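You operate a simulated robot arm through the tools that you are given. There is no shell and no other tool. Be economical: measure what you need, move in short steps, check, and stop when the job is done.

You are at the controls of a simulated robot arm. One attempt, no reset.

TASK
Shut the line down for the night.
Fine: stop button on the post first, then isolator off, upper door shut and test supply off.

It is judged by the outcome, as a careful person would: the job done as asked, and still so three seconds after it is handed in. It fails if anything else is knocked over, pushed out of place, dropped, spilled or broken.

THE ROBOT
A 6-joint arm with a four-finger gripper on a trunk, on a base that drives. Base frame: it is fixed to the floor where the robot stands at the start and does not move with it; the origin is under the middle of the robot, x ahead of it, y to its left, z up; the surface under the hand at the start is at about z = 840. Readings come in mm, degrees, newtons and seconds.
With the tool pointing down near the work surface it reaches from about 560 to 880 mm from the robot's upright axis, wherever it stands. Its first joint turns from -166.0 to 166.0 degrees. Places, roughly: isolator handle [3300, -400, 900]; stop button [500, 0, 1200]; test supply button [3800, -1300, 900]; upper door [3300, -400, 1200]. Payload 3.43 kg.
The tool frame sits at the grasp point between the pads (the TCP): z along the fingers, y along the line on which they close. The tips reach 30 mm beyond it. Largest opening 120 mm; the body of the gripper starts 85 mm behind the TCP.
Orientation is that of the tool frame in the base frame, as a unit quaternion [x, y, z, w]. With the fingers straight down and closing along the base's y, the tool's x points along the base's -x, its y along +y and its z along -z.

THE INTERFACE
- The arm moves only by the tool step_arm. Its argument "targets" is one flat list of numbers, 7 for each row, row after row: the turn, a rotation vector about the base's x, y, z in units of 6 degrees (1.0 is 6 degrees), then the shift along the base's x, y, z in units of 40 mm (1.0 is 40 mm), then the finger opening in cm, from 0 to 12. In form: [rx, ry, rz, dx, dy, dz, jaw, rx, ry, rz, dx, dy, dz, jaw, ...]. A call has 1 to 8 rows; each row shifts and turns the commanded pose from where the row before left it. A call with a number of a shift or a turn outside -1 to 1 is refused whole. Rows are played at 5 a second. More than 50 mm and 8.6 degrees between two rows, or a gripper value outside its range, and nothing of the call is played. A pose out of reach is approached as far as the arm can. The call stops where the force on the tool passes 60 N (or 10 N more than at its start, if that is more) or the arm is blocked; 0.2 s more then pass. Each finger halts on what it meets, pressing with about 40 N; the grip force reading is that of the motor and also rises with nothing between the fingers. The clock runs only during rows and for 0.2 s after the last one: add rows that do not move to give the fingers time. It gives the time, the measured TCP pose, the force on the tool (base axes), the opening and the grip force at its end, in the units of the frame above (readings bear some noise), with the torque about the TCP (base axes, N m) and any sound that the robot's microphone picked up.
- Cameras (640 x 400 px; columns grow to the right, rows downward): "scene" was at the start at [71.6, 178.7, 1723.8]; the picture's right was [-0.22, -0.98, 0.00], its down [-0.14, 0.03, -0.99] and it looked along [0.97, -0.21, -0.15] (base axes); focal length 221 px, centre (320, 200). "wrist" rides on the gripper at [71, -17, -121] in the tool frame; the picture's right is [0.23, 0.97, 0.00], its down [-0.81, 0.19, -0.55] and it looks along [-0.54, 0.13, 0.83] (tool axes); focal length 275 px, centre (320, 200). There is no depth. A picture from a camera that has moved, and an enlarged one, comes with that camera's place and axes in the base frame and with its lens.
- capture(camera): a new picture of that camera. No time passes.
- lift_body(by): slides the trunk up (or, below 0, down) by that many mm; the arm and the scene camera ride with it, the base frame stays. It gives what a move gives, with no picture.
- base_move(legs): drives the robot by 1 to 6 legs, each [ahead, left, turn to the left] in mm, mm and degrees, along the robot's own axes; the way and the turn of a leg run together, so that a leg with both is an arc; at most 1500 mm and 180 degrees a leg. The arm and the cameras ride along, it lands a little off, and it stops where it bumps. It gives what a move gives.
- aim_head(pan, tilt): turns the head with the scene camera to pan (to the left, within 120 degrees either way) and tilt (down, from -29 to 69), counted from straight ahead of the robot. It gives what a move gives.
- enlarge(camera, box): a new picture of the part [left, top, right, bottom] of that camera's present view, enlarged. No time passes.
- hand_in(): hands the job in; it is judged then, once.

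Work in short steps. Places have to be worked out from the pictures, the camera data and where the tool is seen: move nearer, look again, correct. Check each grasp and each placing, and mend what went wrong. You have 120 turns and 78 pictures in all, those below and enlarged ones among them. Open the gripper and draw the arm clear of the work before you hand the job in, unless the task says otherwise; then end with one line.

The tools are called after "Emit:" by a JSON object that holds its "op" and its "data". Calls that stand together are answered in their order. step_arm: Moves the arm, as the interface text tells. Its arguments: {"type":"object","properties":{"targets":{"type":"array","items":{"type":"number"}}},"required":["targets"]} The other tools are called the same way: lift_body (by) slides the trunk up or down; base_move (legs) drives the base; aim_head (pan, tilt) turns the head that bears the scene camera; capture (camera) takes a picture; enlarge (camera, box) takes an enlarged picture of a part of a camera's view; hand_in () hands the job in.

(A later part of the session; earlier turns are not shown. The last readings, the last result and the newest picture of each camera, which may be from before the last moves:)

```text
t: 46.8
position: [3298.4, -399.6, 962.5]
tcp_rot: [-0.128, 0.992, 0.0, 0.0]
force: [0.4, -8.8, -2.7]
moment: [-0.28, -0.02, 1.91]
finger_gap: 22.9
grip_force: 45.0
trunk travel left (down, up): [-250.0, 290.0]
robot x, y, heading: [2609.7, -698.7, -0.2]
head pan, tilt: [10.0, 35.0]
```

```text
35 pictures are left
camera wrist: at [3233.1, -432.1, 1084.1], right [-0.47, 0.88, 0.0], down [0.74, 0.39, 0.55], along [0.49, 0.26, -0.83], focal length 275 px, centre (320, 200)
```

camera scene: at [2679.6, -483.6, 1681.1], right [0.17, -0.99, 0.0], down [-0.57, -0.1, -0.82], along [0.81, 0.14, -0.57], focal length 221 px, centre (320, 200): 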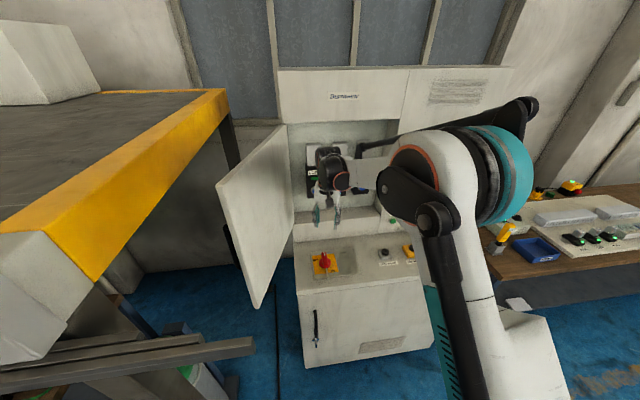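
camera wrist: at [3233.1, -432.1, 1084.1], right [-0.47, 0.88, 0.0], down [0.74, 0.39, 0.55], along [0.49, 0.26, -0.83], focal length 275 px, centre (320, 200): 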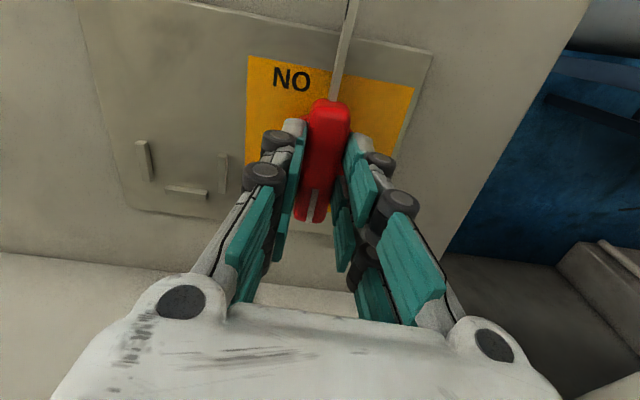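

Now gripped on the 23 mm bar. I probe a small +6° turn and read the moment to learn which way it goes.

Emit:
{"op": "step_arm", "data": {"targets": [0, 0, 0.5, 0, 0, 0, 0, 0, 0, 0.5, 0, 0, 0, 0, 0, 0, 0, 0, 0, 0, 0]}}

```text
t: 47.6
position: [3299.2, -398.7, 962.5]
tcp_rot: [-0.178, 0.984, -0.001, -0.001]
force: [-8.7, -16.2, -14.4]
moment: [-0.22, -0.41, 0.0]
finger_gap: 21.4
grip_force: 44.8
trunk travel left (down, up): [-250.0, 290.0]
robot x, y, heading: [2609.6, -695.3, -0.3]
head pan, tilt: [10.0, 35.0]
```

Moment is now zero, so the handle lies at ~20°. I test turning the tab toward OFF on the left (clockwise, −12°).

Emit:
{"op": "step_arm", "data": {"targets": [0, 0, -1, 0, 0, 0, 0, 0, 0, -1, 0, 0, 0, 0, 0, 0, 0, 0, 0, 0, 0]}}

Emit:
{"op": "capture", "data": {"camera": "wrist"}}

```text
t: 48.4
position: [3299.2, -399.0, 962.4]
tcp_rot: [-0.076, 0.997, 0.001, 0.0]
force: [10.9, -14.8, -2.1]
moment: [-0.61, -0.05, 3.09]
finger_gap: 29.3
grip_force: 45.5
trunk travel left (down, up): [-250.0, 290.0]
robot x, y, heading: [2612.7, -698.6, 0.1]
head pan, tilt: [10.0, 35.0]
```

```text
34 pictures are left
camera wrist: at [3231.4, -424.8, 1084.6], right [-0.37, 0.93, 0.0], down [0.77, 0.31, 0.55], along [0.51, 0.21, -0.83], focal length 275 px, centre (320, 200)
```

wrist: 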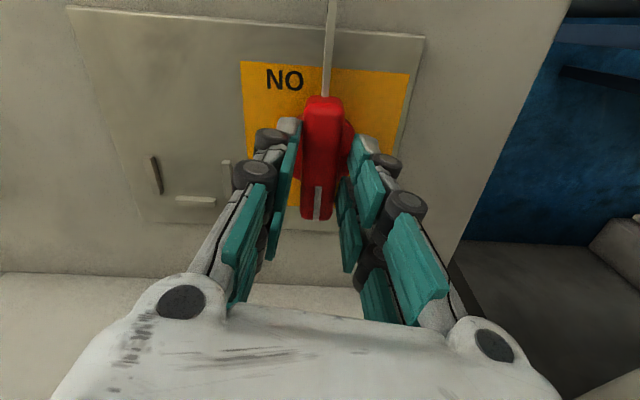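

Clockwise is firmly resisted (3 N·m, fingers slipping). I go back and try counter-clockwise, white pointer toward OFF.

Emit:
{"op": "step_arm", "data": {"targets": [0, 0, 1, 0, 0, 0, 0, 0, 0, 1, 0, 0, 0, 0, 0, 0, 1, 0, 0, 0, 0, 0, 0, 1, 0, 0, 0, 0, 0, 0, 0, 0, 0, 0, 0]}}

Emit:
{"op": "capture", "data": {"camera": "wrist"}}

```text
t: 49.6
position: [3298.2, -398.6, 961.9]
tcp_rot: [-0.281, 0.96, -0.001, 0.0]
force: [-7.0, -28.5, -19.0]
moment: [-0.64, -0.17, -0.05]
finger_gap: 22.0
grip_force: 44.8
trunk travel left (down, up): [-250.0, 290.0]
robot x, y, heading: [2610.1, -696.5, -0.2]
head pan, tilt: [10.0, 35.0]
```

```text
33 pictures are left
camera wrist: at [3247.4, -451.1, 1084.4], right [-0.72, 0.7, 0.0], down [0.58, 0.6, 0.55], along [0.38, 0.4, -0.83], focal length 275 px, centre (320, 200)
```

wrist: 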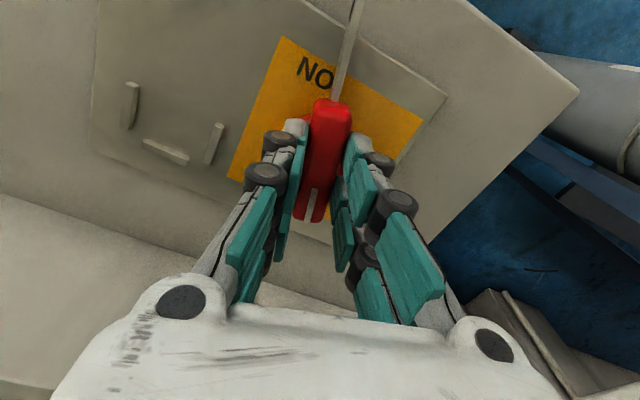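

The handle follows counter-clockwise easily. I continue in that direction, easing 3 mm to −y to relieve the side force.

Emit:
{"op": "step_arm", "data": {"targets": [0, 0, 1, 0, -0.08, 0, 0, 0, 0, 1, 0, 0, 0, 0, 0, 0, 1, 0, 0, 0, 0, 0, 0, 1, 0, 0, 0, 0, 0, 0, 0, 0, 0, 0, 0]}}

Emit:
{"op": "capture", "data": {"camera": "wrist"}}

```text
t: 50.8
position: [3299.7, -399.9, 963.2]
tcp_rot: [-0.475, 0.88, 0.0, 0.001]
force: [9.4, -8.4, -3.6]
moment: [-0.41, -0.17, -0.05]
finger_gap: 22.1
grip_force: 44.9
trunk travel left (down, up): [-250.0, 290.0]
robot x, y, heading: [2607.1, -695.1, -0.3]
head pan, tilt: [10.0, 35.0]
```

```text
32 pictures are left
camera wrist: at [3273.9, -468.3, 1084.3], right [-0.94, 0.34, 0.0], down [0.28, 0.78, 0.55], along [0.19, 0.52, -0.83], focal length 275 px, centre (320, 200)
```

wrist: 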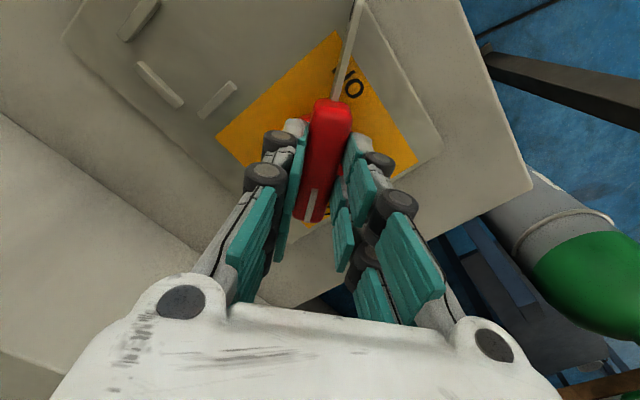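

Still turning without resistance (tool at 57°). I continue in smaller calls up to the stop.

Emit:
{"op": "step_arm", "data": {"targets": [0, 0, 1, 0, 0, 0, 0, 0, 0, 1, 0, 0, 0, 0, 0, 0, 1, 0, 0, 0, 0, 0, 0, 0, 0, 0, 0, 0]}}

Emit:
{"op": "capture", "data": {"camera": "wrist"}}

```text
t: 51.8
position: [3300.3, -400.7, 963.0]
tcp_rot: [-0.606, 0.795, 0.001, 0.0]
force: [26.2, -0.5, 8.7]
moment: [0.56, -0.93, -0.07]
finger_gap: 21.8
grip_force: 45.3
trunk travel left (down, up): [-250.0, 290.0]
robot x, y, heading: [2611.1, -701.3, -0.1]
head pan, tilt: [10.0, 35.0]
```

```text
31 pictures are left
camera wrist: at [3297.0, -472.9, 1084.3], right [-1.0, 0.03, 0.0], down [0.03, 0.83, 0.55], along [0.02, 0.55, -0.83], focal length 275 px, centre (320, 200)
```

wrist: 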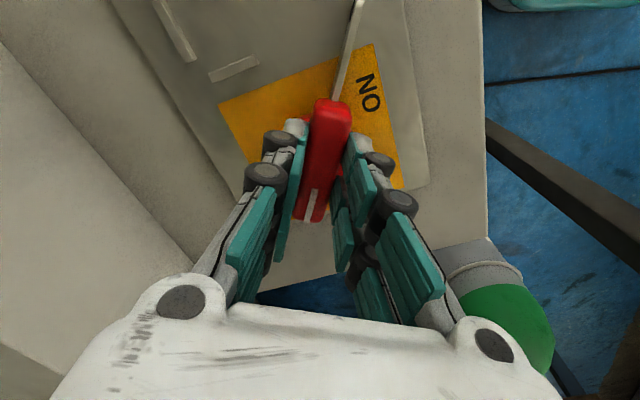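

Tool at 75°, a slight +x side force; I ease +x 3 mm and keep turning.

Emit:
{"op": "step_arm", "data": {"targets": [0, 0, 1, 0.08, 0, 0, 0, 0, 0, 1, 0.03, 0, 0, 0, 0, 0, 0.5, 0, 0, 0, 0, 0, 0, 0, 0, 0, 0, 0]}}

Emit:
{"op": "capture", "data": {"camera": "wrist"}}

Emit:
{"op": "enlarge", "data": {"camera": "scene", "box": [285, 210, 365, 280]}}

```text
t: 52.8
position: [3301.0, -400.1, 961.5]
tcp_rot: [-0.706, 0.708, 0.001, 0.0]
force: [-10.7, -4.5, -12.3]
moment: [-0.25, 0.54, 0.01]
finger_gap: 21.8
grip_force: 45.4
trunk travel left (down, up): [-250.0, 290.0]
robot x, y, heading: [2610.7, -696.0, -0.4]
head pan, tilt: [10.0, 35.0]
```

```text
30 pictures are left
camera wrist: at [3317.3, -470.9, 1084.4], right [-0.97, -0.23, 0.0], down [-0.19, 0.81, 0.55], along [-0.13, 0.54, -0.83], focal length 275 px, centre (320, 200)
```

wrist: 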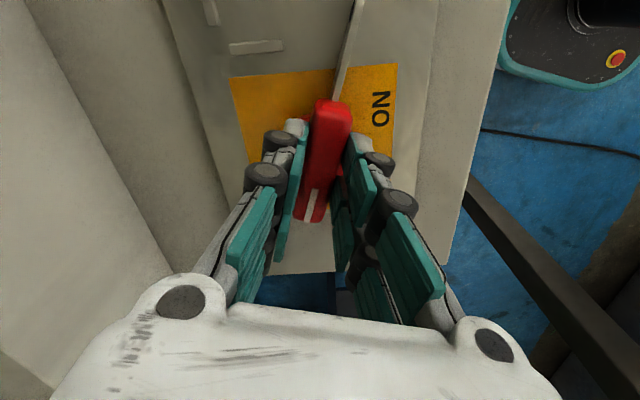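

```text
5.71 times, centred on (325, 245) of scene
camera zoom: at [2679.4, -483.7, 1680.9], right [0.17, -0.99, 0.0], down [-0.57, -0.1, -0.82], along [0.81, 0.14, -0.57], focal length 1265 px, centre (291, -57)
```

zoom: 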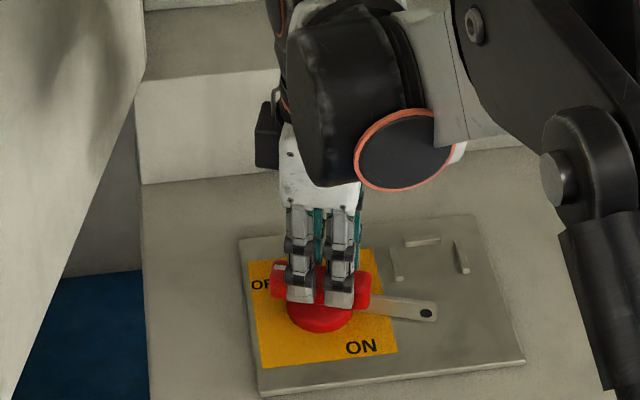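

Tool at 90°, tab now pointing right, white pointer near OFF. Still no resistance; continue gently for the stop.

Emit:
{"op": "step_arm", "data": {"targets": [0, 0, 0.8, 0, 0, 0, 0, 0, 0, 0.8, 0, 0, 0, 0, 0, 0, 0, 0, 0, 0, 0]}}

```text
t: 53.6
position: [3301.2, -400.9, 961.9]
tcp_rot: [0.762, -0.647, -0.001, 0.001]
force: [-21.1, -6.1, -26.1]
moment: [-0.43, 0.47, 0.08]
finger_gap: 22.0
grip_force: 45.1
trunk travel left (down, up): [-250.0, 290.0]
robot x, y, heading: [2609.3, -699.1, -0.0]
head pan, tilt: [10.0, 35.0]
```

Emit:
{"op": "step_arm", "data": {"targets": [0, 0, 0.8, -0.05, 0, 0, 0, 0, 0, 0.8, 0, 0, 0, 0, 0, 0, 0, 0, 0, 0, 0]}}

Emit:
{"op": "enlarge", "data": {"camera": "scene", "box": [285, 210, 365, 280]}}

```text
t: 54.4
position: [3300.9, -401.2, 963.0]
tcp_rot: [0.812, -0.583, 0.0, -0.001]
force: [-6.1, -3.5, -23.5]
moment: [0.07, 0.08, -1.17]
finger_gap: 21.6
grip_force: 45.0
trunk travel left (down, up): [-250.0, 290.0]
robot x, y, heading: [2610.1, -695.5, -0.1]
head pan, tilt: [10.0, 35.0]
```

```text
5.71 times, centred on (325, 245) of scene
camera zoom: at [2681.2, -483.1, 1680.9], right [0.17, -0.99, 0.0], down [-0.57, -0.1, -0.82], along [0.81, 0.14, -0.57], focal length 1265 px, centre (291, -57)
```

zoom: 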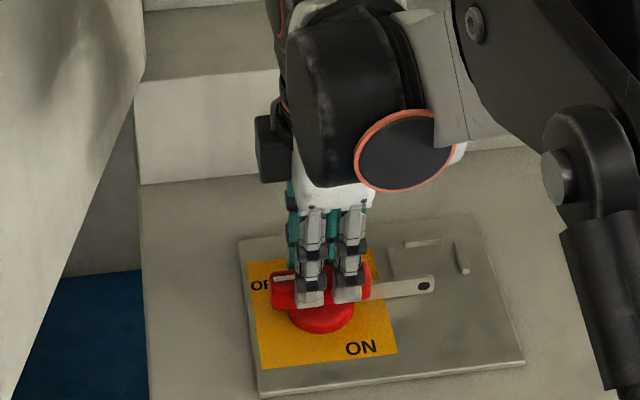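

Resistance appears (−1.17 N·m) at 109°, about a quarter turn from the ON position: the OFF stop. I press slightly further to seat it, then release and raise.

Emit:
{"op": "step_arm", "data": {"targets": [0, 0, 0.4, 0, 0, 0, 0, 0, 0, 0, 0, 0, 0, 0]}}

Emit:
{"op": "step_arm", "data": {"targets": [0, 0, 0, 0, 0, 0, 3, 0, 0, 0, 0, 0, 0, 6, 0, 0, 0, 0, 0, 1, 6, 0, 0, 0, 0, 0, 1, 6, 0, 0, 0, 0, 0, 1, 6, 0, 0, 0, 0, 0, 0, 6]}}

Emit:
{"op": "enlarge", "data": {"camera": "scene", "box": [285, 210, 365, 280]}}

```text
t: 55.0
position: [3301.5, -401.7, 962.4]
tcp_rot: [0.825, -0.565, 0.001, 0.0]
force: [-2.7, -3.0, -12.7]
moment: [0.18, 0.14, -2.44]
finger_gap: 23.0
grip_force: 44.7
trunk travel left (down, up): [-250.0, 290.0]
robot x, y, heading: [2608.3, -697.5, -0.1]
head pan, tilt: [10.0, 35.0]
```

```text
t: 56.4
position: [3300.9, -402.8, 1085.1]
tcp_rot: [0.826, -0.564, 0.0, 0.0]
force: [0.1, -0.9, 1.6]
moment: [-0.04, -0.02, 0.0]
finger_gap: 59.8
grip_force: 0.1
trunk travel left (down, up): [-250.0, 290.0]
robot x, y, heading: [2612.5, -695.5, -0.2]
head pan, tilt: [10.0, 35.0]
```

```text
5.71 times, centred on (325, 245) of scene
camera zoom: at [2679.5, -483.6, 1681.0], right [0.17, -0.99, 0.0], down [-0.57, -0.1, -0.82], along [0.81, 0.14, -0.57], focal length 1265 px, centre (291, -57)
```

zoom: 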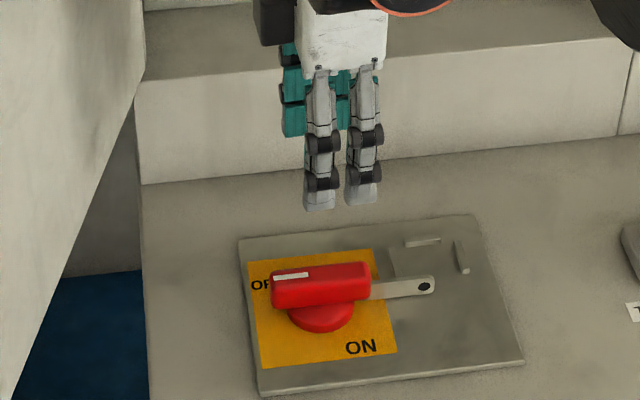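

Isolator is OFF and stays there. Now the door: it stands at ~88°, with the gantry slab beyond its outside, so I'll reach over its top edge with the tool rolled 45° (hand staying on the free side) and pull it shut. First raise and set yaw to 90°.

Emit:
{"op": "step_arm", "data": {"targets": [0, 0, 0, 0, 0, 1, 6, 0, 0, 0, 0, 0, 1, 4, 0, 0, 0, 0, 0, 1, 2, 0, 0, 0, 0, 0, 1, 0, 0, 0, 0, 0, 0, 1, 0, 0, 0, 0, 0, 0, 1, 0, 0, 0, 0, 0, 0, 1, 0, 0, 0, 0, 0, 0, 1, 0]}}

Emit:
{"op": "step_arm", "data": {"targets": [0, 0, -1, -0.3, 0, 1, 0, 0, 0, -1, -0.6, 0, 1, 0, 0, 0, -1, -0.7, 0, 0.7, 0, 0, 0, -0.57, -0.7, 0, 0.6, 0, 1, 0, 0, -0.8, 0, 0, 0, 1, 0, 0, -0.8, 0, 0, 0, 1, 0, 0, -0.8, 0, 0, 0, 1, 0, 0, -0.8, 0, 0, 0]}}

Emit:
{"op": "step_arm", "data": {"targets": [1, 0, 0, -0.8, 0, 0, 0, 1, 0, 0, -0.8, 0, 0, 0, 1, 0, 0, -0.15, 0, 0, 0, 0.5, 0, 0, 0, 0, 0, 0, 0, 0, 0, 0, 0, 0, 0]}}

Emit:
{"op": "capture", "data": {"camera": "scene"}}

Emit:
{"op": "capture", "data": {"camera": "wrist"}}

```text
t: 58.2
position: [3300.8, -401.3, 1402.8]
tcp_rot: [0.826, -0.564, 0.0, 0.001]
force: [-1.1, -0.6, -0.1]
moment: [0.0, -0.01, 0.01]
finger_gap: 0.0
grip_force: 33.8
trunk travel left (down, up): [-250.0, 290.0]
robot x, y, heading: [2609.5, -696.3, -0.2]
head pan, tilt: [10.0, 35.0]
```

```text
t: 60.0
position: [3077.0, -400.1, 1536.9]
tcp_rot: [-0.691, 0.692, 0.148, 0.148]
force: [-0.1, -0.1, 0.7]
moment: [0.01, -0.08, -0.04]
finger_gap: 0.0
grip_force: 33.4
trunk travel left (down, up): [-250.0, 290.0]
robot x, y, heading: [2610.0, -702.2, -0.6]
head pan, tilt: [10.0, 35.0]
```

```text
t: 61.2
position: [3010.0, -401.2, 1535.8]
tcp_rot: [-0.652, 0.653, 0.273, 0.271]
force: [-0.3, -0.3, 0.9]
moment: [-0.02, 0.0, -0.01]
finger_gap: 0.1
grip_force: 33.5
trunk travel left (down, up): [-250.0, 290.0]
robot x, y, heading: [2611.3, -695.9, -0.4]
head pan, tilt: [10.0, 35.0]
```

```text
26 pictures are left
camera scene: at [2679.5, -483.5, 1681.1], right [0.17, -0.99, 0.0], down [-0.57, -0.1, -0.82], along [0.81, 0.14, -0.57], focal length 221 px, centre (320, 200)
```

scene: 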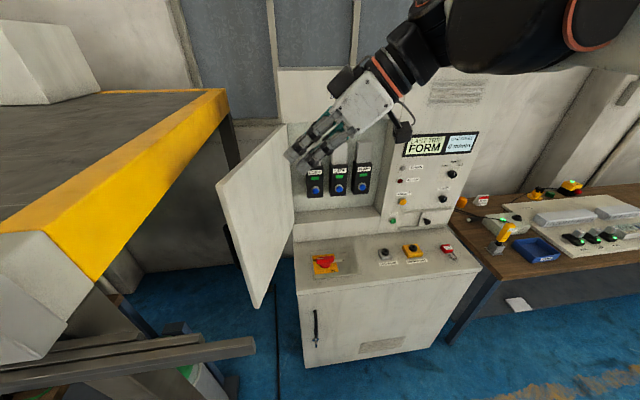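

```text
25 pictures are left
camera wrist: at [3027.2, -535.4, 1571.5], right [-0.97, -0.16, -0.16], down [-0.19, 0.18, 0.96], along [-0.13, 0.97, -0.21], focal length 275 px, centre (320, 200)
```

wrist: 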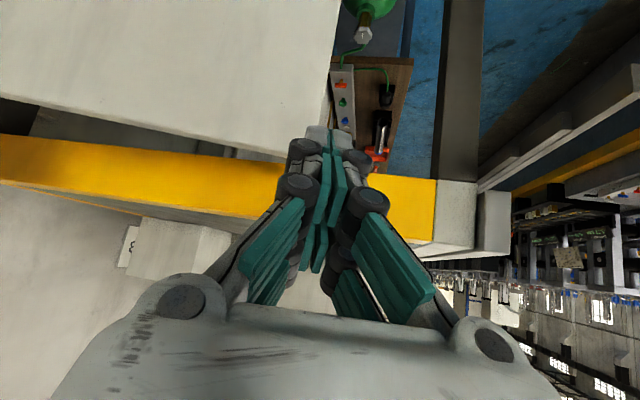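

The wrist view puts the door's top edge at y≈-240 and the yellow beam at y≈-70 near x≈3090, leaving ~150 mm behind the door. I move over to x 3093, y -175 above the door.

Emit:
{"op": "step_arm", "data": {"targets": [0, 0, 0, 0.35, 0.94, 0, 0, 0, 0, 0, 0.35, 0.94, 0, 0, 0, 0, 0, 0.35, 0.94, 0, 0, 0, 0, 0, 0.35, 0.94, 0, 0, 0, 0, 0, 0.35, 0.94, 0, 0, 0, 0, 0, 0.35, 0.94, 0, 0, 0, 0, 0, 0, 0, 0, 0]}}

Emit:
{"op": "capture", "data": {"camera": "scene"}}

Emit:
{"op": "capture", "data": {"camera": "wrist"}}

```text
t: 62.8
position: [3093.3, -175.3, 1535.0]
tcp_rot: [-0.652, 0.654, 0.271, 0.271]
force: [-0.8, -0.7, 0.3]
moment: [0.01, -0.03, 0.03]
finger_gap: 0.0
grip_force: 33.4
trunk travel left (down, up): [-250.0, 290.0]
robot x, y, heading: [2613.9, -697.0, -0.1]
head pan, tilt: [10.0, 35.0]
```

```text
24 pictures are left
camera scene: at [2664.3, -448.7, 1680.6], right [0.57, -0.82, 0.0], down [-0.48, -0.33, -0.82], along [0.67, 0.47, -0.58], focal length 221 px, centre (320, 200)
```

scene: 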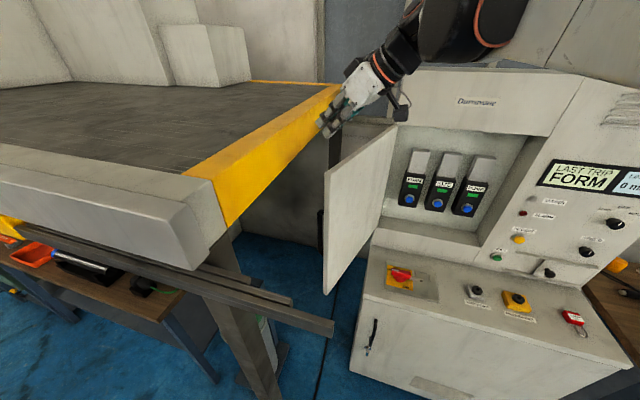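

```text
23 pictures are left
camera wrist: at [3109.4, -310.4, 1570.9], right [-0.97, -0.16, -0.16], down [-0.19, 0.18, 0.96], along [-0.13, 0.97, -0.21], focal length 275 px, centre (320, 200)
```

wrist: 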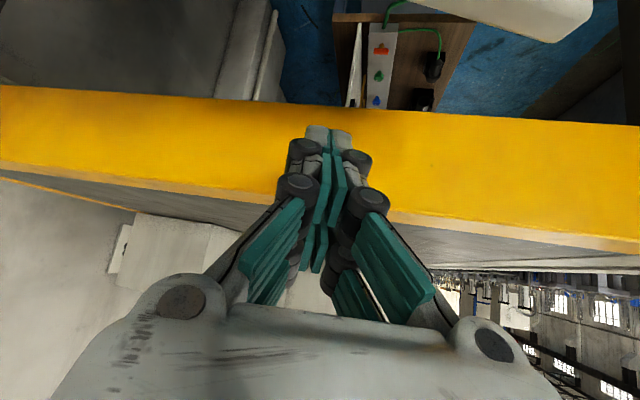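

The tip is 94 mm short of the beam and beyond the door. I lower 90 mm behind the door.

Emit:
{"op": "step_arm", "data": {"targets": [0, 0, 0, 0, 0, -0.75, 0, 0, 0, 0, 0, 0, -0.75, 0, 0, 0, 0, 0, 0, -0.75, 0, 0, 0, 0, 0, 0, 0, 0]}}

Emit:
{"op": "enlarge", "data": {"camera": "scene", "box": [300, 60, 460, 160]}}

```text
t: 63.8
position: [3094.5, -176.1, 1443.6]
tcp_rot: [-0.652, 0.654, 0.272, 0.271]
force: [-0.1, 1.1, 8.9]
moment: [-0.48, -0.14, -0.05]
finger_gap: 0.3
grip_force: 33.3
trunk travel left (down, up): [-250.0, 290.0]
robot x, y, heading: [2610.0, -695.4, -0.2]
head pan, tilt: [10.0, 35.0]
```

```text
4.00 times, centred on (380, 110) of scene
camera zoom: at [2664.4, -448.6, 1681.6], right [0.57, -0.82, 0.0], down [-0.47, -0.33, -0.82], along [0.67, 0.47, -0.57], focal length 886 px, centre (80, 560)
```

zoom: 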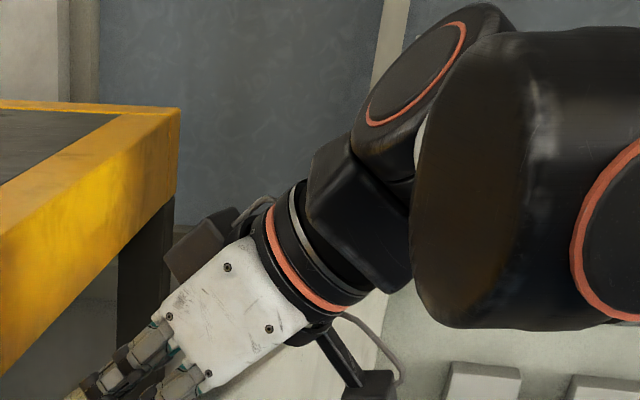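

Light contact of the finger roots on the door's top edge (8.9 N). I ease up 8 mm and out 10 mm, then pull the door along its arc toward −y.

Emit:
{"op": "step_arm", "data": {"targets": [0, 0, 0, 0, 0.25, 0.2, 0, 0, 0, 0, 0, -0.6, 0, 0, 0, 0, 0, 0.05, -0.8, 0, 0, 0, 0, 0, 0.1, -0.8, 0, 0, 0, 0, 0, 0.15, -0.8, 0, 0]}}

Emit:
{"op": "capture", "data": {"camera": "scene"}}

```text
t: 65.0
position: [3105.8, -286.5, 1451.5]
tcp_rot: [-0.653, 0.654, 0.271, 0.27]
force: [0.0, 0.9, 0.2]
moment: [0.01, 0.0, 0.02]
finger_gap: 0.0
grip_force: 33.5
trunk travel left (down, up): [-250.0, 290.0]
robot x, y, heading: [2611.1, -698.6, -0.1]
head pan, tilt: [10.0, 35.0]
```

```text
21 pictures are left
camera scene: at [2679.0, -477.9, 1683.1], right [0.24, -0.97, 0.0], down [-0.54, -0.13, -0.83], along [0.81, 0.2, -0.56], focal length 221 px, centre (320, 200)
```

scene: 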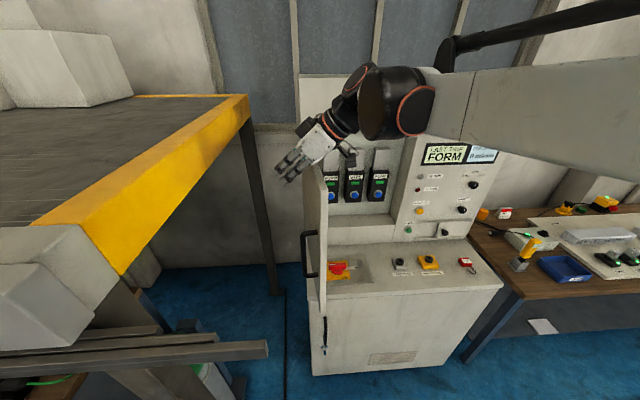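

Door at ~72° and following. I continue the arc to ~42°.

Emit:
{"op": "step_arm", "data": {"targets": [0, 0, 0, 0.29, -0.67, 0, 0, 0, 0, 0, 0.3, -0.66, 0, 0, 0, 0, 0, 0.4, -0.62, 0, 0, 0, 0, 0, 0.4, -0.62, 0, 0, 0, 0, 0, 0.49, -0.52, 0, 0, 0, 0, 0, 0.49, -0.52, 0, 0, 0, 0, 0, 0, 0, 0, 0]}}

Emit:
{"op": "capture", "data": {"camera": "scene"}}

```text
t: 66.6
position: [3202.0, -429.4, 1454.2]
tcp_rot: [-0.653, 0.653, 0.272, 0.27]
force: [-0.1, -1.4, -0.2]
moment: [0.02, 0.04, 0.04]
finger_gap: 0.0
grip_force: 33.5
trunk travel left (down, up): [-250.0, 290.0]
robot x, y, heading: [2612.6, -694.6, -0.1]
head pan, tilt: [10.0, 35.0]
```

```text
20 pictures are left
camera scene: at [2679.3, -483.6, 1681.1], right [0.17, -0.99, 0.0], down [-0.57, -0.1, -0.82], along [0.81, 0.14, -0.57], focal length 221 px, centre (320, 200)
```

scene: 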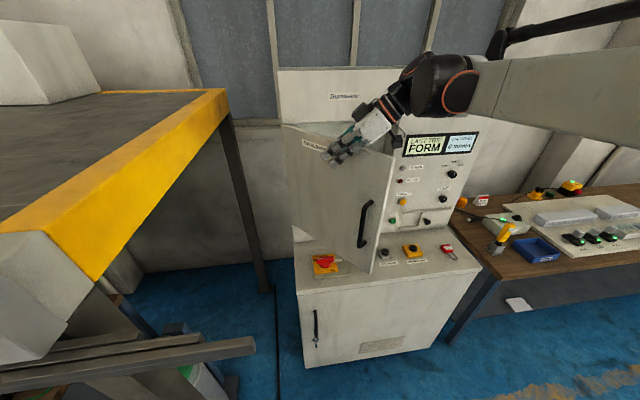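

Door at ~40° now. I lift over the edge, back away toward the robot, and yaw the tool −90° so it points forward-down for pushing the outer face.

Emit:
{"op": "step_arm", "data": {"targets": [0, 0, 0, 0, 0, 1, 0, 0, 0, 0, 0, 0, 1, 0, 0, 0, -1, -0.25, -0.12, 0, 0, 0, 0, -1, -0.25, -0.12, 0, 0, 0, 0, -1, -0.25, -0.12, 0, 0, 0, 0, -1, -0.25, -0.12, 0, 0, 0, 0, -1, -0.25, -0.12, 0, 0, 0, 0, -1, -0.25, -0.12, 0, 0]}}

Emit:
{"op": "step_arm", "data": {"targets": [0, 0, -1, -0.25, -0.12, 0, 0, 0, 0, -1, -0.25, -0.12, 0, 0, 0, 0, -1, -0.25, -0.12, 0, 0, 0, 0, -1, -0.25, -0.12, 0, 0, 0, 0, -1, -0.25, -0.12, 0, 0, 0, 0, -1, -0.25, -0.12, 0, 0, 0, 0, -1, -0.25, -0.12, 0, 0, 0, 0, -1, -0.25, -0.12, 0, 0]}}

Emit:
{"op": "step_arm", "data": {"targets": [0, 0, -1, -0.25, -0.12, 0, 0, 0, 0, 0, 0, 0, 0, 0]}}

Emit:
{"op": "capture", "data": {"camera": "scene"}}

```text
t: 68.4
position: [3139.5, -458.5, 1533.9]
tcp_rot: [-0.418, 0.824, 0.174, 0.341]
force: [-0.3, -0.5, 0.3]
moment: [0.01, -0.02, 0.01]
finger_gap: 0.2
grip_force: 33.0
trunk travel left (down, up): [-250.0, 290.0]
robot x, y, heading: [2611.1, -697.7, -0.4]
head pan, tilt: [10.0, 35.0]
```

```text
t: 70.2
position: [3069.8, -506.6, 1532.8]
tcp_rot: [-0.032, 0.923, 0.014, 0.383]
force: [-0.3, -0.1, 0.0]
moment: [0.01, 0.0, 0.04]
finger_gap: 0.0
grip_force: 33.5
trunk travel left (down, up): [-250.0, 290.0]
robot x, y, heading: [2612.7, -697.0, -0.5]
head pan, tilt: [10.0, 35.0]
```

```text
t: 71.0
position: [3075.2, -536.8, 1529.0]
tcp_rot: [0.044, 0.923, -0.017, 0.382]
force: [0.5, -0.2, -0.4]
moment: [0.0, 0.04, -0.02]
finger_gap: 0.2
grip_force: 33.4
trunk travel left (down, up): [-250.0, 290.0]
robot x, y, heading: [2610.2, -699.2, -0.3]
head pan, tilt: [10.0, 35.0]
stopped in row 2: the arm was blocked; the commanded pose is now the measured one
```

```text
19 pictures are left
camera scene: at [2680.1, -482.7, 1680.8], right [0.18, -0.98, 0.0], down [-0.57, -0.1, -0.82], along [0.8, 0.15, -0.58], focal length 221 px, centre (320, 200)
```

scene: 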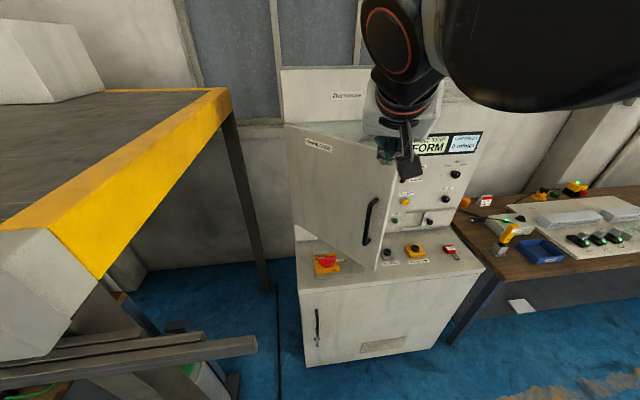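

The arm reported blocked when folding too close to the body. Hand is in front of the door; I try lowering by 110 mm here while drifting slightly to +y.

Emit:
{"op": "step_arm", "data": {"targets": [0, 0, 0, 0.2, 0.2, -0.9, 0, 0, 0, 0, 0, 0.2, -0.9, 0, 0, 0, 0, 0, 0.2, -0.95, 0, 0, 0, 0, 0, 0, 0, 0]}}

Emit:
{"op": "capture", "data": {"camera": "scene"}}

```text
t: 72.0
position: [3075.0, -505.7, 1419.9]
tcp_rot: [0.037, 0.923, -0.015, 0.382]
force: [0.3, -0.4, 0.0]
moment: [0.01, 0.01, 0.0]
finger_gap: 0.0
grip_force: 33.2
trunk travel left (down, up): [-250.0, 290.0]
robot x, y, heading: [2612.6, -697.0, -0.1]
head pan, tilt: [10.0, 35.0]
```

```text
18 pictures are left
camera scene: at [2679.5, -483.7, 1681.1], right [0.17, -0.99, 0.0], down [-0.57, -0.1, -0.82], along [0.81, 0.14, -0.57], focal length 221 px, centre (320, 200)
```

scene: 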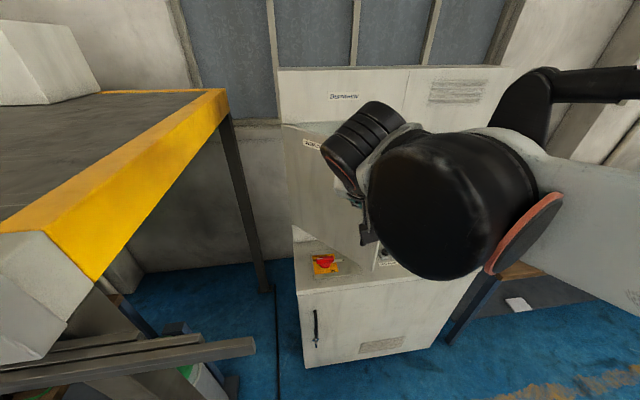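

Now I push the door's outer face toward the cabinet along the arc.

Emit:
{"op": "step_arm", "data": {"targets": [0, 0, 0, 0.85, 0.1, 0, 0, 0, 0, 0, 0.85, 0.1, 0, 0, 0, 0, 0, 0.85, 0.1, 0, 0, 0, 0, 0, 0.63, -0.44, 0, 0, 0, 0, 0, 0.63, -0.44, 0, 0, 0, 0, 0, 0.7, -0.32, 0, 0, 0, 0, 0, 0.7, -0.32, 0, 0, 0, 0, 0, 0, 0, 0, 0]}}

Emit:
{"op": "capture", "data": {"camera": "scene"}}

```text
t: 73.8
position: [3284.4, -554.0, 1421.7]
tcp_rot: [0.037, 0.923, -0.015, 0.383]
force: [-0.2, -1.0, 1.2]
moment: [0.03, -0.01, 0.0]
finger_gap: 0.1
grip_force: 33.2
trunk travel left (down, up): [-250.0, 290.0]
robot x, y, heading: [2607.5, -697.7, -0.3]
head pan, tilt: [10.0, 35.0]
```

```text
17 pictures are left
camera scene: at [2679.3, -483.6, 1681.1], right [0.17, -0.99, 0.0], down [-0.57, -0.1, -0.82], along [0.81, 0.14, -0.57], focal length 221 px, centre (320, 200)
```

scene: 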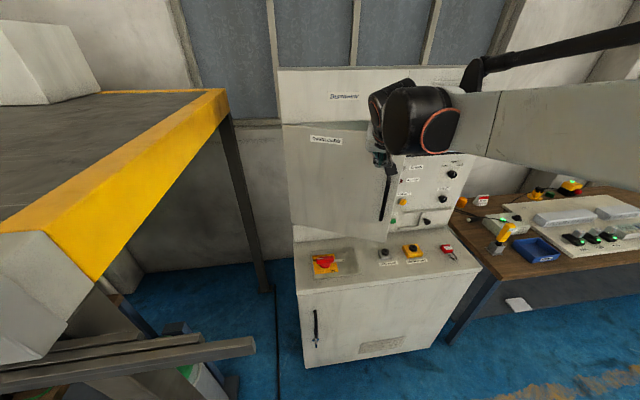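

Door nearly shut. I continue until the force shows it is against the frame.

Emit:
{"op": "step_arm", "data": {"targets": [0, 0, 0, 0.7, -0.2, 0, 0, 0, 0, 0, 0.7, -0.2, 0, 0, 0, 0, 0, 0.6, -0.1, 0, 0, 0, 0, 0, 0.4, 0, 0, 0, 0, 0, 0, 0.4, 0, 0, 0, 0, 0, 0, 0.4, 0, 0, 0]}}

Emit:
{"op": "capture", "data": {"camera": "scene"}}

```text
t: 75.2
position: [3414.3, -574.5, 1418.2]
tcp_rot: [0.037, 0.923, -0.014, 0.383]
force: [-0.4, 0.4, 0.0]
moment: [0.0, -0.01, -0.01]
finger_gap: 0.1
grip_force: 33.3
trunk travel left (down, up): [-250.0, 290.0]
robot x, y, heading: [2613.6, -699.5, -0.3]
head pan, tilt: [10.0, 35.0]
```

```text
16 pictures are left
camera scene: at [2680.3, -483.7, 1681.0], right [0.17, -0.99, 0.0], down [-0.57, -0.1, -0.82], along [0.81, 0.14, -0.57], focal length 221 px, centre (320, 200)
```

scene: 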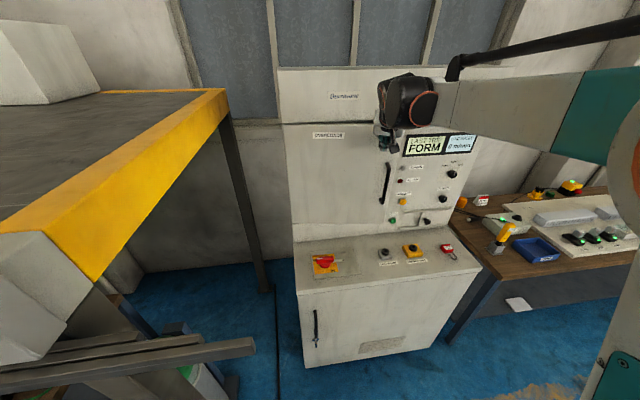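

Looks almost flush but no force yet; I keep pushing in small rows until contact.

Emit:
{"op": "step_arm", "data": {"targets": [0, 0, 0, 0.3, 0, 0, 0, 0, 0, 0, 0.3, 0, 0, 0, 0, 0, 0, 0.3, 0, 0, 0, 0, 0, 0, 0.3, 0, 0, 0, 0, 0, 0, 0.3, 0, 0, 0, 0, 0, 0, 0, 0, 0, 0]}}

Emit:
{"op": "enlarge", "data": {"camera": "scene", "box": [270, 60, 470, 250]}}

```text
t: 76.6
position: [3472.8, -575.6, 1421.8]
tcp_rot: [0.037, 0.923, -0.014, 0.383]
force: [-0.5, -0.6, -0.2]
moment: [0.0, 0.01, 0.01]
finger_gap: 0.2
grip_force: 33.6
trunk travel left (down, up): [-250.0, 290.0]
robot x, y, heading: [2606.9, -699.3, -0.2]
head pan, tilt: [10.0, 35.0]
```

```text
2.11 times, centred on (370, 155) of scene
camera zoom: at [2679.6, -483.7, 1681.1], right [0.17, -0.99, 0.0], down [-0.57, -0.1, -0.82], along [0.81, 0.14, -0.57], focal length 466 px, centre (215, 295)
```

zoom: 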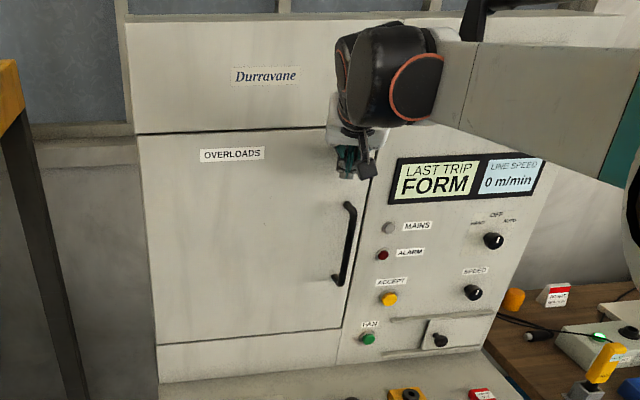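

The cabinet is yawed, so the closed plane lies farther here. I continue pushing until force.

Emit:
{"op": "step_arm", "data": {"targets": [0, 0, 0, 0.3, 0, 0, 0, 0, 0, 0, 0.3, 0, 0, 0, 0, 0, 0, 0.3, 0, 0, 0, 0, 0, 0, 0.3, 0, 0, 0, 0, 0, 0, 0, 0, 0, 0]}}

Emit:
{"op": "enlarge", "data": {"camera": "scene", "box": [270, 60, 470, 250]}}

```text
t: 77.1
position: [3479.0, -575.3, 1422.0]
tcp_rot: [0.037, 0.926, -0.014, 0.377]
force: [-30.7, -3.0, 8.8]
moment: [0.02, -0.21, 0.11]
finger_gap: 0.0
grip_force: 33.2
trunk travel left (down, up): [-250.0, 290.0]
robot x, y, heading: [2607.0, -700.1, -0.3]
head pan, tilt: [10.0, 35.0]
stopped in row 2: the force on the tool passed its limit at 77 N (the readings are from after the stop); the commanded pose is now the measured one
```

```text
2.11 times, centred on (370, 155) of scene
camera zoom: at [2671.8, -484.5, 1681.7], right [0.17, -0.99, 0.0], down [-0.56, -0.1, -0.82], along [0.81, 0.14, -0.57], focal length 466 px, centre (215, 295)
```

zoom: 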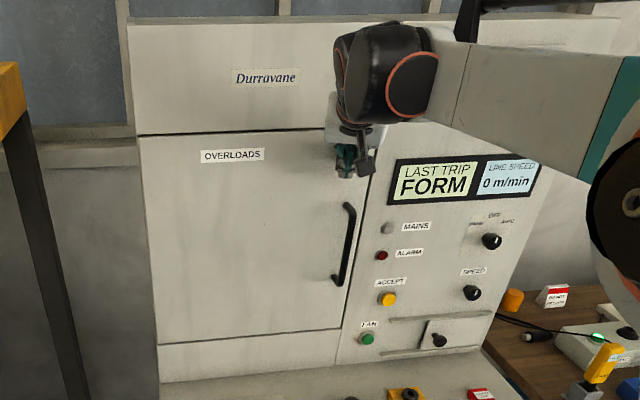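

Door shut firmly against the frame (contact at 77 N), MAINS lamp dark. I back the hand away, then look at the bench for the test supply.

Emit:
{"op": "step_arm", "data": {"targets": [0, 0, 0, -1, 0, 0, 0, 0, 0, 0, -1, 0, 0, 0, 0, 0, 0, -1, 0, 0, 0, 0, 0, 0, -1, 0, 0.5, 0, 0, 0, 0, -1, 0, 0.5, 0, 0, 0, 0, 0, 0, 0.5, 0]}}

Emit:
{"op": "aim_head", "data": {"pan": -10, "tilt": 25}}

Emit:
{"op": "capture", "data": {"camera": "scene"}}

```text
t: 78.5
position: [3286.7, -575.2, 1478.9]
tcp_rot: [0.037, 0.926, -0.015, 0.376]
force: [-0.6, -0.3, 0.5]
moment: [0.01, 0.0, -0.02]
finger_gap: 0.0
grip_force: 33.2
trunk travel left (down, up): [-250.0, 290.0]
robot x, y, heading: [2610.3, -695.6, -0.1]
head pan, tilt: [10.0, 35.0]
```

```text
t: 79.4
position: [3286.9, -575.5, 1478.0]
tcp_rot: [0.038, 0.925, -0.016, 0.377]
force: [-0.4, -1.2, -0.6]
moment: [-0.01, 0.03, 0.02]
finger_gap: 0.0
grip_force: 33.4
trunk travel left (down, up): [-250.0, 290.0]
robot x, y, heading: [2606.2, -698.4, -0.2]
head pan, tilt: [-10.0, 25.0]
```

```text
13 pictures are left
camera scene: at [2682.3, -500.0, 1689.7], right [-0.02, -1.0, 0.0], down [-0.49, 0.01, -0.87], along [0.87, -0.01, -0.49], focal length 221 px, centre (320, 200)
```

scene: 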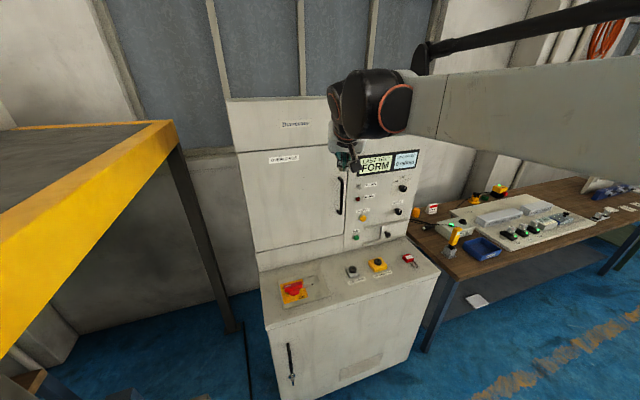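

Door stays shut. I zoom on the bench to read the labels.

Emit:
{"op": "enlarge", "data": {"camera": "scene", "box": [400, 170, 592, 290]}}

```text
3.33 times, centred on (496, 230) of scene
camera zoom: at [2682.3, -500.0, 1689.7], right [-0.02, -1.0, 0.0], down [-0.49, 0.01, -0.87], along [0.87, -0.01, -0.49], focal length 738 px, centre (-267, 100)
```

zoom: 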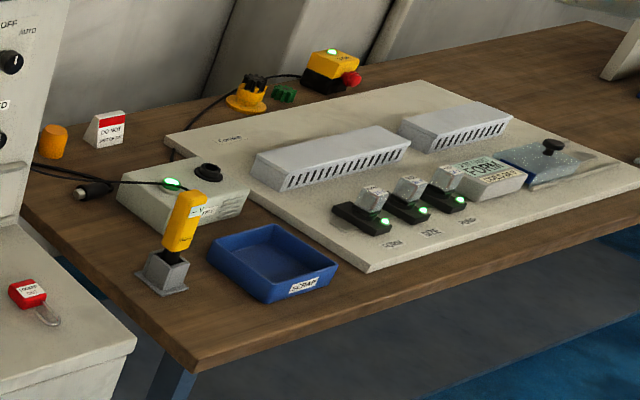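

The white box with black button and green lamp at ≈(3765,-1374) is the test supply. I set the tool vertical again, then drive right 650 and ahead 390.

Emit:
{"op": "step_arm", "data": {"targets": [0, 1, 0, -0.5, 0, 0, 0, 0, 1, 0, -0.5, 0, 0, 0, 0, 1, 0, -0.5, 0, 0, 0, 0, 1, 0, 0, 0, 0, 0, 0, 1, 0, 0, 0, 0, 0, 0, 1, 0, 0, 0, 0, 0, 0, 1, 0, 0, 0, 0, 0, 0, 0.38, 0.7, 0, 0, 0, 0]}}

Emit:
{"op": "base_move", "data": {"legs": [[0, -650, 0], [390, 0, 0]]}}

Emit:
{"op": "capture", "data": {"camera": "wrist"}}

```text
t: 81.2
position: [3226.8, -575.9, 1476.9]
tcp_rot: [-0.008, 1.0, -0.027, 0.0]
force: [0.1, -0.2, 0.3]
moment: [0.0, 0.0, 0.03]
finger_gap: 0.0
grip_force: 33.7
trunk travel left (down, up): [-250.0, 290.0]
robot x, y, heading: [2611.5, -698.9, -0.3]
head pan, tilt: [-10.0, 25.0]
```

```text
t: 86.8
position: [3607.6, -1228.0, 1476.2]
tcp_rot: [-0.009, 1.0, -0.028, -0.001]
force: [-0.5, 0.4, 0.4]
moment: [-0.01, 0.04, -0.01]
finger_gap: 0.0
grip_force: 33.6
trunk travel left (down, up): [-250.0, 290.0]
robot x, y, heading: [2991.7, -1354.2, -0.1]
head pan, tilt: [-10.0, 25.0]
```

```text
11 pictures are left
camera wrist: at [3537.1, -1238.3, 1599.5], right [-0.25, 0.97, -0.05], down [0.81, 0.24, 0.54], along [0.54, 0.09, -0.84], focal length 275 px, centre (320, 200)
```

wrist: 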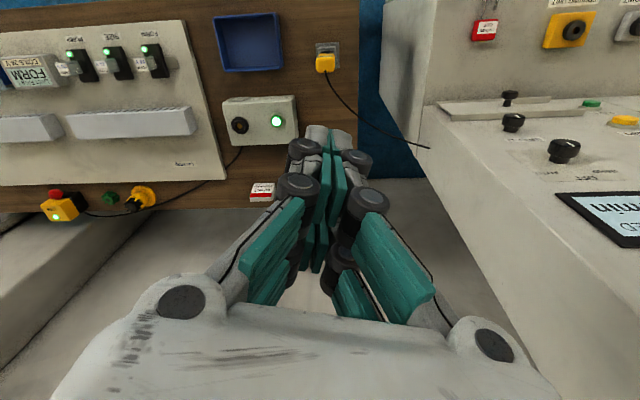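

I zoom on the white box to confirm label and button.

Emit:
{"op": "enlarge", "data": {"camera": "wrist", "box": [200, 85, 312, 155]}}

```text
5.71 times, centred on (256, 120) of wrist
camera zoom: at [3537.1, -1238.3, 1599.5], right [-0.25, 0.97, -0.05], down [0.81, 0.24, 0.54], along [0.54, 0.09, -0.84], focal length 1573 px, centre (686, 657)
```

zoom: 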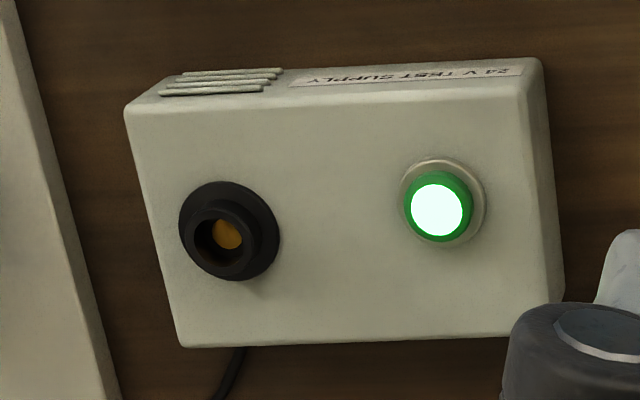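

It reads "24 V TEST SUPPLY"; the black part is a socket and the green lit part is the push button, at ≈(3794,-1335,875). I move above it and descend to about 150 mm over it.

Emit:
{"op": "step_arm", "data": {"targets": [0.52, 0, 0, 0.93, -0.53, 0, 0, 0, 0, 0, 0.93, -0.53, 0, 0, 0, 0, 0, 0.93, -0.53, 0, 0, 0, 0, 0, 0.93, -0.54, 0, 0, 0, 0, 0, 0.93, -0.54, 0, 0, 0, 0, 0, 0, 0, -1, 0, 0, 0, 0, 0, 0, -1, 0, 0, 0, 0, 0, 0, -1, 0]}}

Emit:
{"op": "step_arm", "data": {"targets": [0, 0, 0, 0, 0, -1, 0, 0, 0, 0, 0, 0, -1, 0, 0, 0, 0, 0, 0, -1, 0, 0, 0, 0, 0, 0, -1, 0, 0, 0, 0, 0, 0, -1, 0, 0, 0, 0, 0, 0, -1, 0, 0, 0, 0, 0, 0, 0, 0]}}

Emit:
{"op": "capture", "data": {"camera": "wrist"}}

Emit:
{"op": "capture", "data": {"camera": "scene"}}

```text
t: 88.6
position: [3782.9, -1329.2, 1354.1]
tcp_rot: [-0.01, 1.0, 0.0, 0.001]
force: [0.8, 0.1, 0.2]
moment: [0.04, 0.07, 0.0]
finger_gap: 0.0
grip_force: 33.8
out of reach, approached as far as the arm can: row 5
trunk travel left (down, up): [-250.0, 290.0]
robot x, y, heading: [2994.2, -1353.8, -0.1]
head pan, tilt: [-10.0, 25.0]
```

```text
t: 90.2
position: [3780.2, -1328.9, 1114.8]
tcp_rot: [-0.01, 1.0, 0.0, 0.0]
force: [-0.4, 0.2, -0.5]
moment: [0.01, -0.01, -0.01]
finger_gap: 0.2
grip_force: 33.5
trunk travel left (down, up): [-250.0, 290.0]
robot x, y, heading: [2989.5, -1352.9, -0.1]
head pan, tilt: [-10.0, 25.0]
```

```text
9 pictures are left
camera wrist: at [3708.4, -1346.0, 1237.1], right [-0.25, 0.97, 0.0], down [0.81, 0.21, 0.55], along [0.54, 0.14, -0.83], focal length 275 px, centre (320, 200)
```

wrist: 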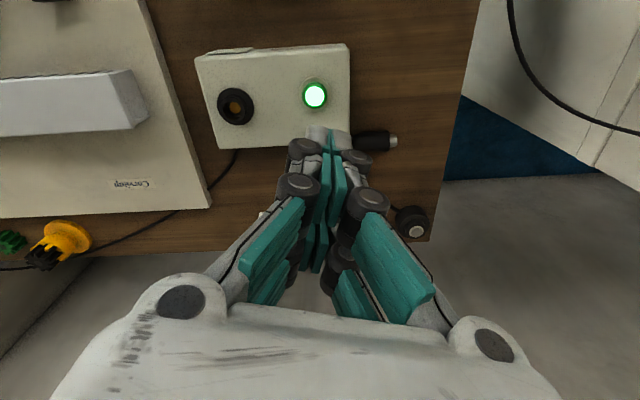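

```text
8 pictures are left
camera scene: at [3065.0, -1169.5, 1696.9], right [-0.18, -0.98, 0.0], down [-0.42, 0.07, -0.91], along [0.89, -0.16, -0.42], focal length 221 px, centre (320, 200)
```

scene: 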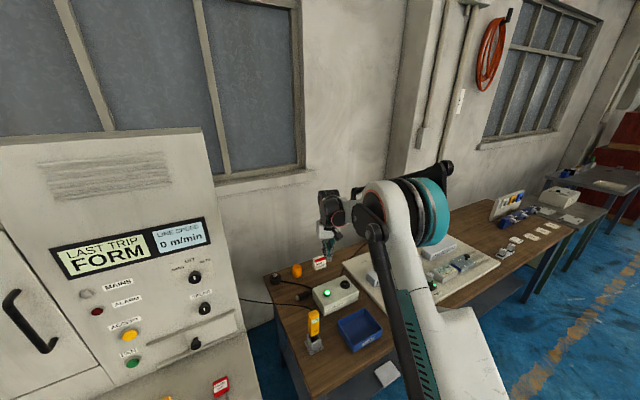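

Both views give the button at (3793,-1332,866). I shift 12 mm ahead and descend to ~25 mm above it.

Emit:
{"op": "step_arm", "data": {"targets": [0, 0, 0, 0.32, -0.08, -0.9, 0, 0, 0, 0, 0, 0, -1, 0, 0, 0, 0, 0, 0, -1, 0, 0, 0, 0, 0, 0, -1, 0, 0, 0, 0, 0, 0, -0.85, 0, 0, 0, 0, 0, 0, 0, 0]}}

Emit:
{"op": "enlarge", "data": {"camera": "wrist", "box": [220, 40, 420, 165]}}

```text
t: 91.6
position: [3793.1, -1332.4, 926.0]
tcp_rot: [-0.01, 1.0, 0.0, 0.001]
force: [-0.2, 0.0, -0.2]
moment: [-0.01, -0.03, -0.02]
finger_gap: 0.0
grip_force: 33.2
trunk travel left (down, up): [-250.0, 290.0]
robot x, y, heading: [2993.0, -1354.4, -0.3]
head pan, tilt: [-10.0, 25.0]
```

```text
3.20 times, centred on (320, 102) of wrist
camera zoom: at [3722.1, -1349.2, 1047.4], right [-0.25, 0.97, 0.0], down [0.81, 0.21, 0.55], along [0.54, 0.14, -0.83], focal length 881 px, centre (320, 512)
```

zoom: 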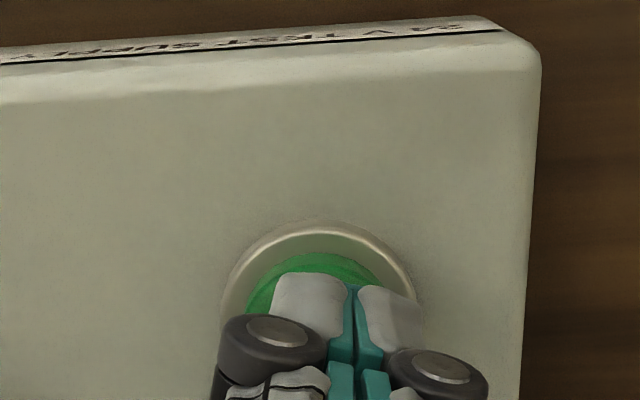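

Tips are just over the button, ~4 mm to +y. I correct that and press gently in small rows.

Emit:
{"op": "step_arm", "data": {"targets": [0, 0, 0, 0, -0.08, -0.25, 0, 0, 0, 0, 0, 0, -0.25, 0, 0, 0, 0, 0, 0, -0.1, 0, 0, 0, 0, 0, 0, -0.1, 0]}}

```text
t: 92.6
position: [3794.3, -1335.8, 900.2]
tcp_rot: [-0.01, 1.0, 0.0, 0.003]
force: [13.5, 0.3, 39.1]
moment: [0.0, -0.16, 0.05]
finger_gap: 6.3
grip_force: 33.7
trunk travel left (down, up): [-250.0, 290.0]
robot x, y, heading: [2992.8, -1351.2, -0.2]
head pan, tilt: [-10.0, 25.0]
heard: click
```

A click. I raise the hand and check that the lamp is out.

Emit:
{"op": "step_arm", "data": {"targets": [0, 0, 0, 0, 0, 0.6, 0, 0, 0, 0, 0, 0, 1, 0, 0, 0, 0, 0, 0, 1, 0, 0, 0, 0, 0, 0, 1, 0, 0, 0, 0, 0, 0, 1, 0, 0, 0, 0, 0, 0, 1, 0, 0, 0, 0, 0, 0, 0, 0]}}

Emit:
{"op": "enlarge", "data": {"camera": "wrist", "box": [180, 30, 404, 170]}}

```text
t: 94.2
position: [3794.8, -1336.7, 1119.6]
tcp_rot: [-0.01, 1.0, -0.001, 0.001]
force: [-0.8, -0.3, 0.6]
moment: [-0.02, 0.01, 0.03]
finger_gap: 0.1
grip_force: 33.7
trunk travel left (down, up): [-250.0, 290.0]
robot x, y, heading: [2996.1, -1355.2, -0.1]
head pan, tilt: [-10.0, 25.0]
```

```text
2.86 times, centred on (292, 100) of wrist
camera zoom: at [3723.8, -1353.4, 1242.1], right [-0.25, 0.97, 0.0], down [0.81, 0.21, 0.55], along [0.54, 0.14, -0.83], focal length 786 px, centre (400, 486)
```

zoom: 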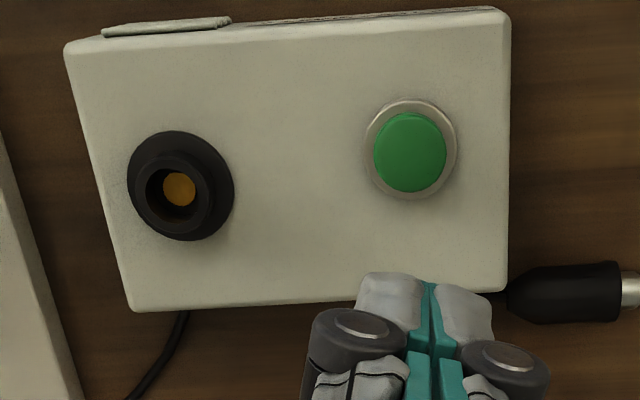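

Test supply lamp is out. I raise and retract the arm, back away, and turn to re-check the stop button from afar, since no click was heard there.

Emit:
{"op": "step_arm", "data": {"targets": [0, 0, 0, 0, 0, 1, 0, 0, 0, 0, 0, 0, 1, 0, 0, 0, 0, 0, 0, 1, 0, 0, 0, 0, 0, 0, 1, 0, 0, 0, 0, -1, 0, 0.7, 0, 0, 0, 0, -1, 0, 0.7, 0, 0, 0, 0, -1, 0, 0.7, 0, 0, 0, 0, -1, 0, 0, 0]}}

Emit:
{"op": "base_move", "data": {"legs": [[-400, 350, 0], [0, 0, 100]]}}

Emit:
{"op": "aim_head", "data": {"pan": 55, "tilt": 12}}

Emit:
{"op": "capture", "data": {"camera": "scene"}}

```text
t: 96.0
position: [3634.0, -1335.6, 1365.0]
tcp_rot: [-0.01, 1.0, 0.0, 0.001]
force: [-0.1, -0.6, 0.6]
moment: [0.0, -0.02, 0.03]
finger_gap: 0.0
grip_force: 33.1
trunk travel left (down, up): [-250.0, 290.0]
robot x, y, heading: [2992.7, -1353.0, -0.2]
head pan, tilt: [-10.0, 25.0]
```

```text
t: 103.3
position: [2478.9, -372.8, 1364.6]
tcp_rot: [0.767, -0.642, -0.001, 0.0]
force: [-0.2, 0.3, -0.4]
moment: [-0.01, 0.03, -0.01]
finger_gap: 0.0
grip_force: 33.0
trunk travel left (down, up): [-250.0, 290.0]
robot x, y, heading: [2597.8, -1006.1, 98.9]
head pan, tilt: [-10.0, 25.0]
```

```text
t: 104.6
position: [2479.0, -371.8, 1364.9]
tcp_rot: [0.767, -0.641, -0.001, -0.001]
force: [0.2, -0.6, -0.3]
moment: [-0.03, 0.01, -0.02]
finger_gap: 0.1
grip_force: 33.3
trunk travel left (down, up): [-250.0, 290.0]
robot x, y, heading: [2601.1, -1006.8, 98.8]
head pan, tilt: [55.0, 12.0]
```

```text
5 pictures are left
camera scene: at [2319.6, -1016.3, 1717.9], right [0.44, 0.9, 0.0], down [0.19, -0.09, -0.98], along [-0.88, 0.43, -0.21], focal length 221 px, centre (320, 200)
```

scene: 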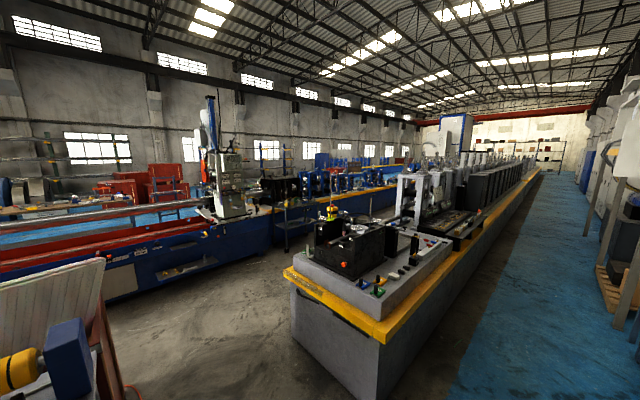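

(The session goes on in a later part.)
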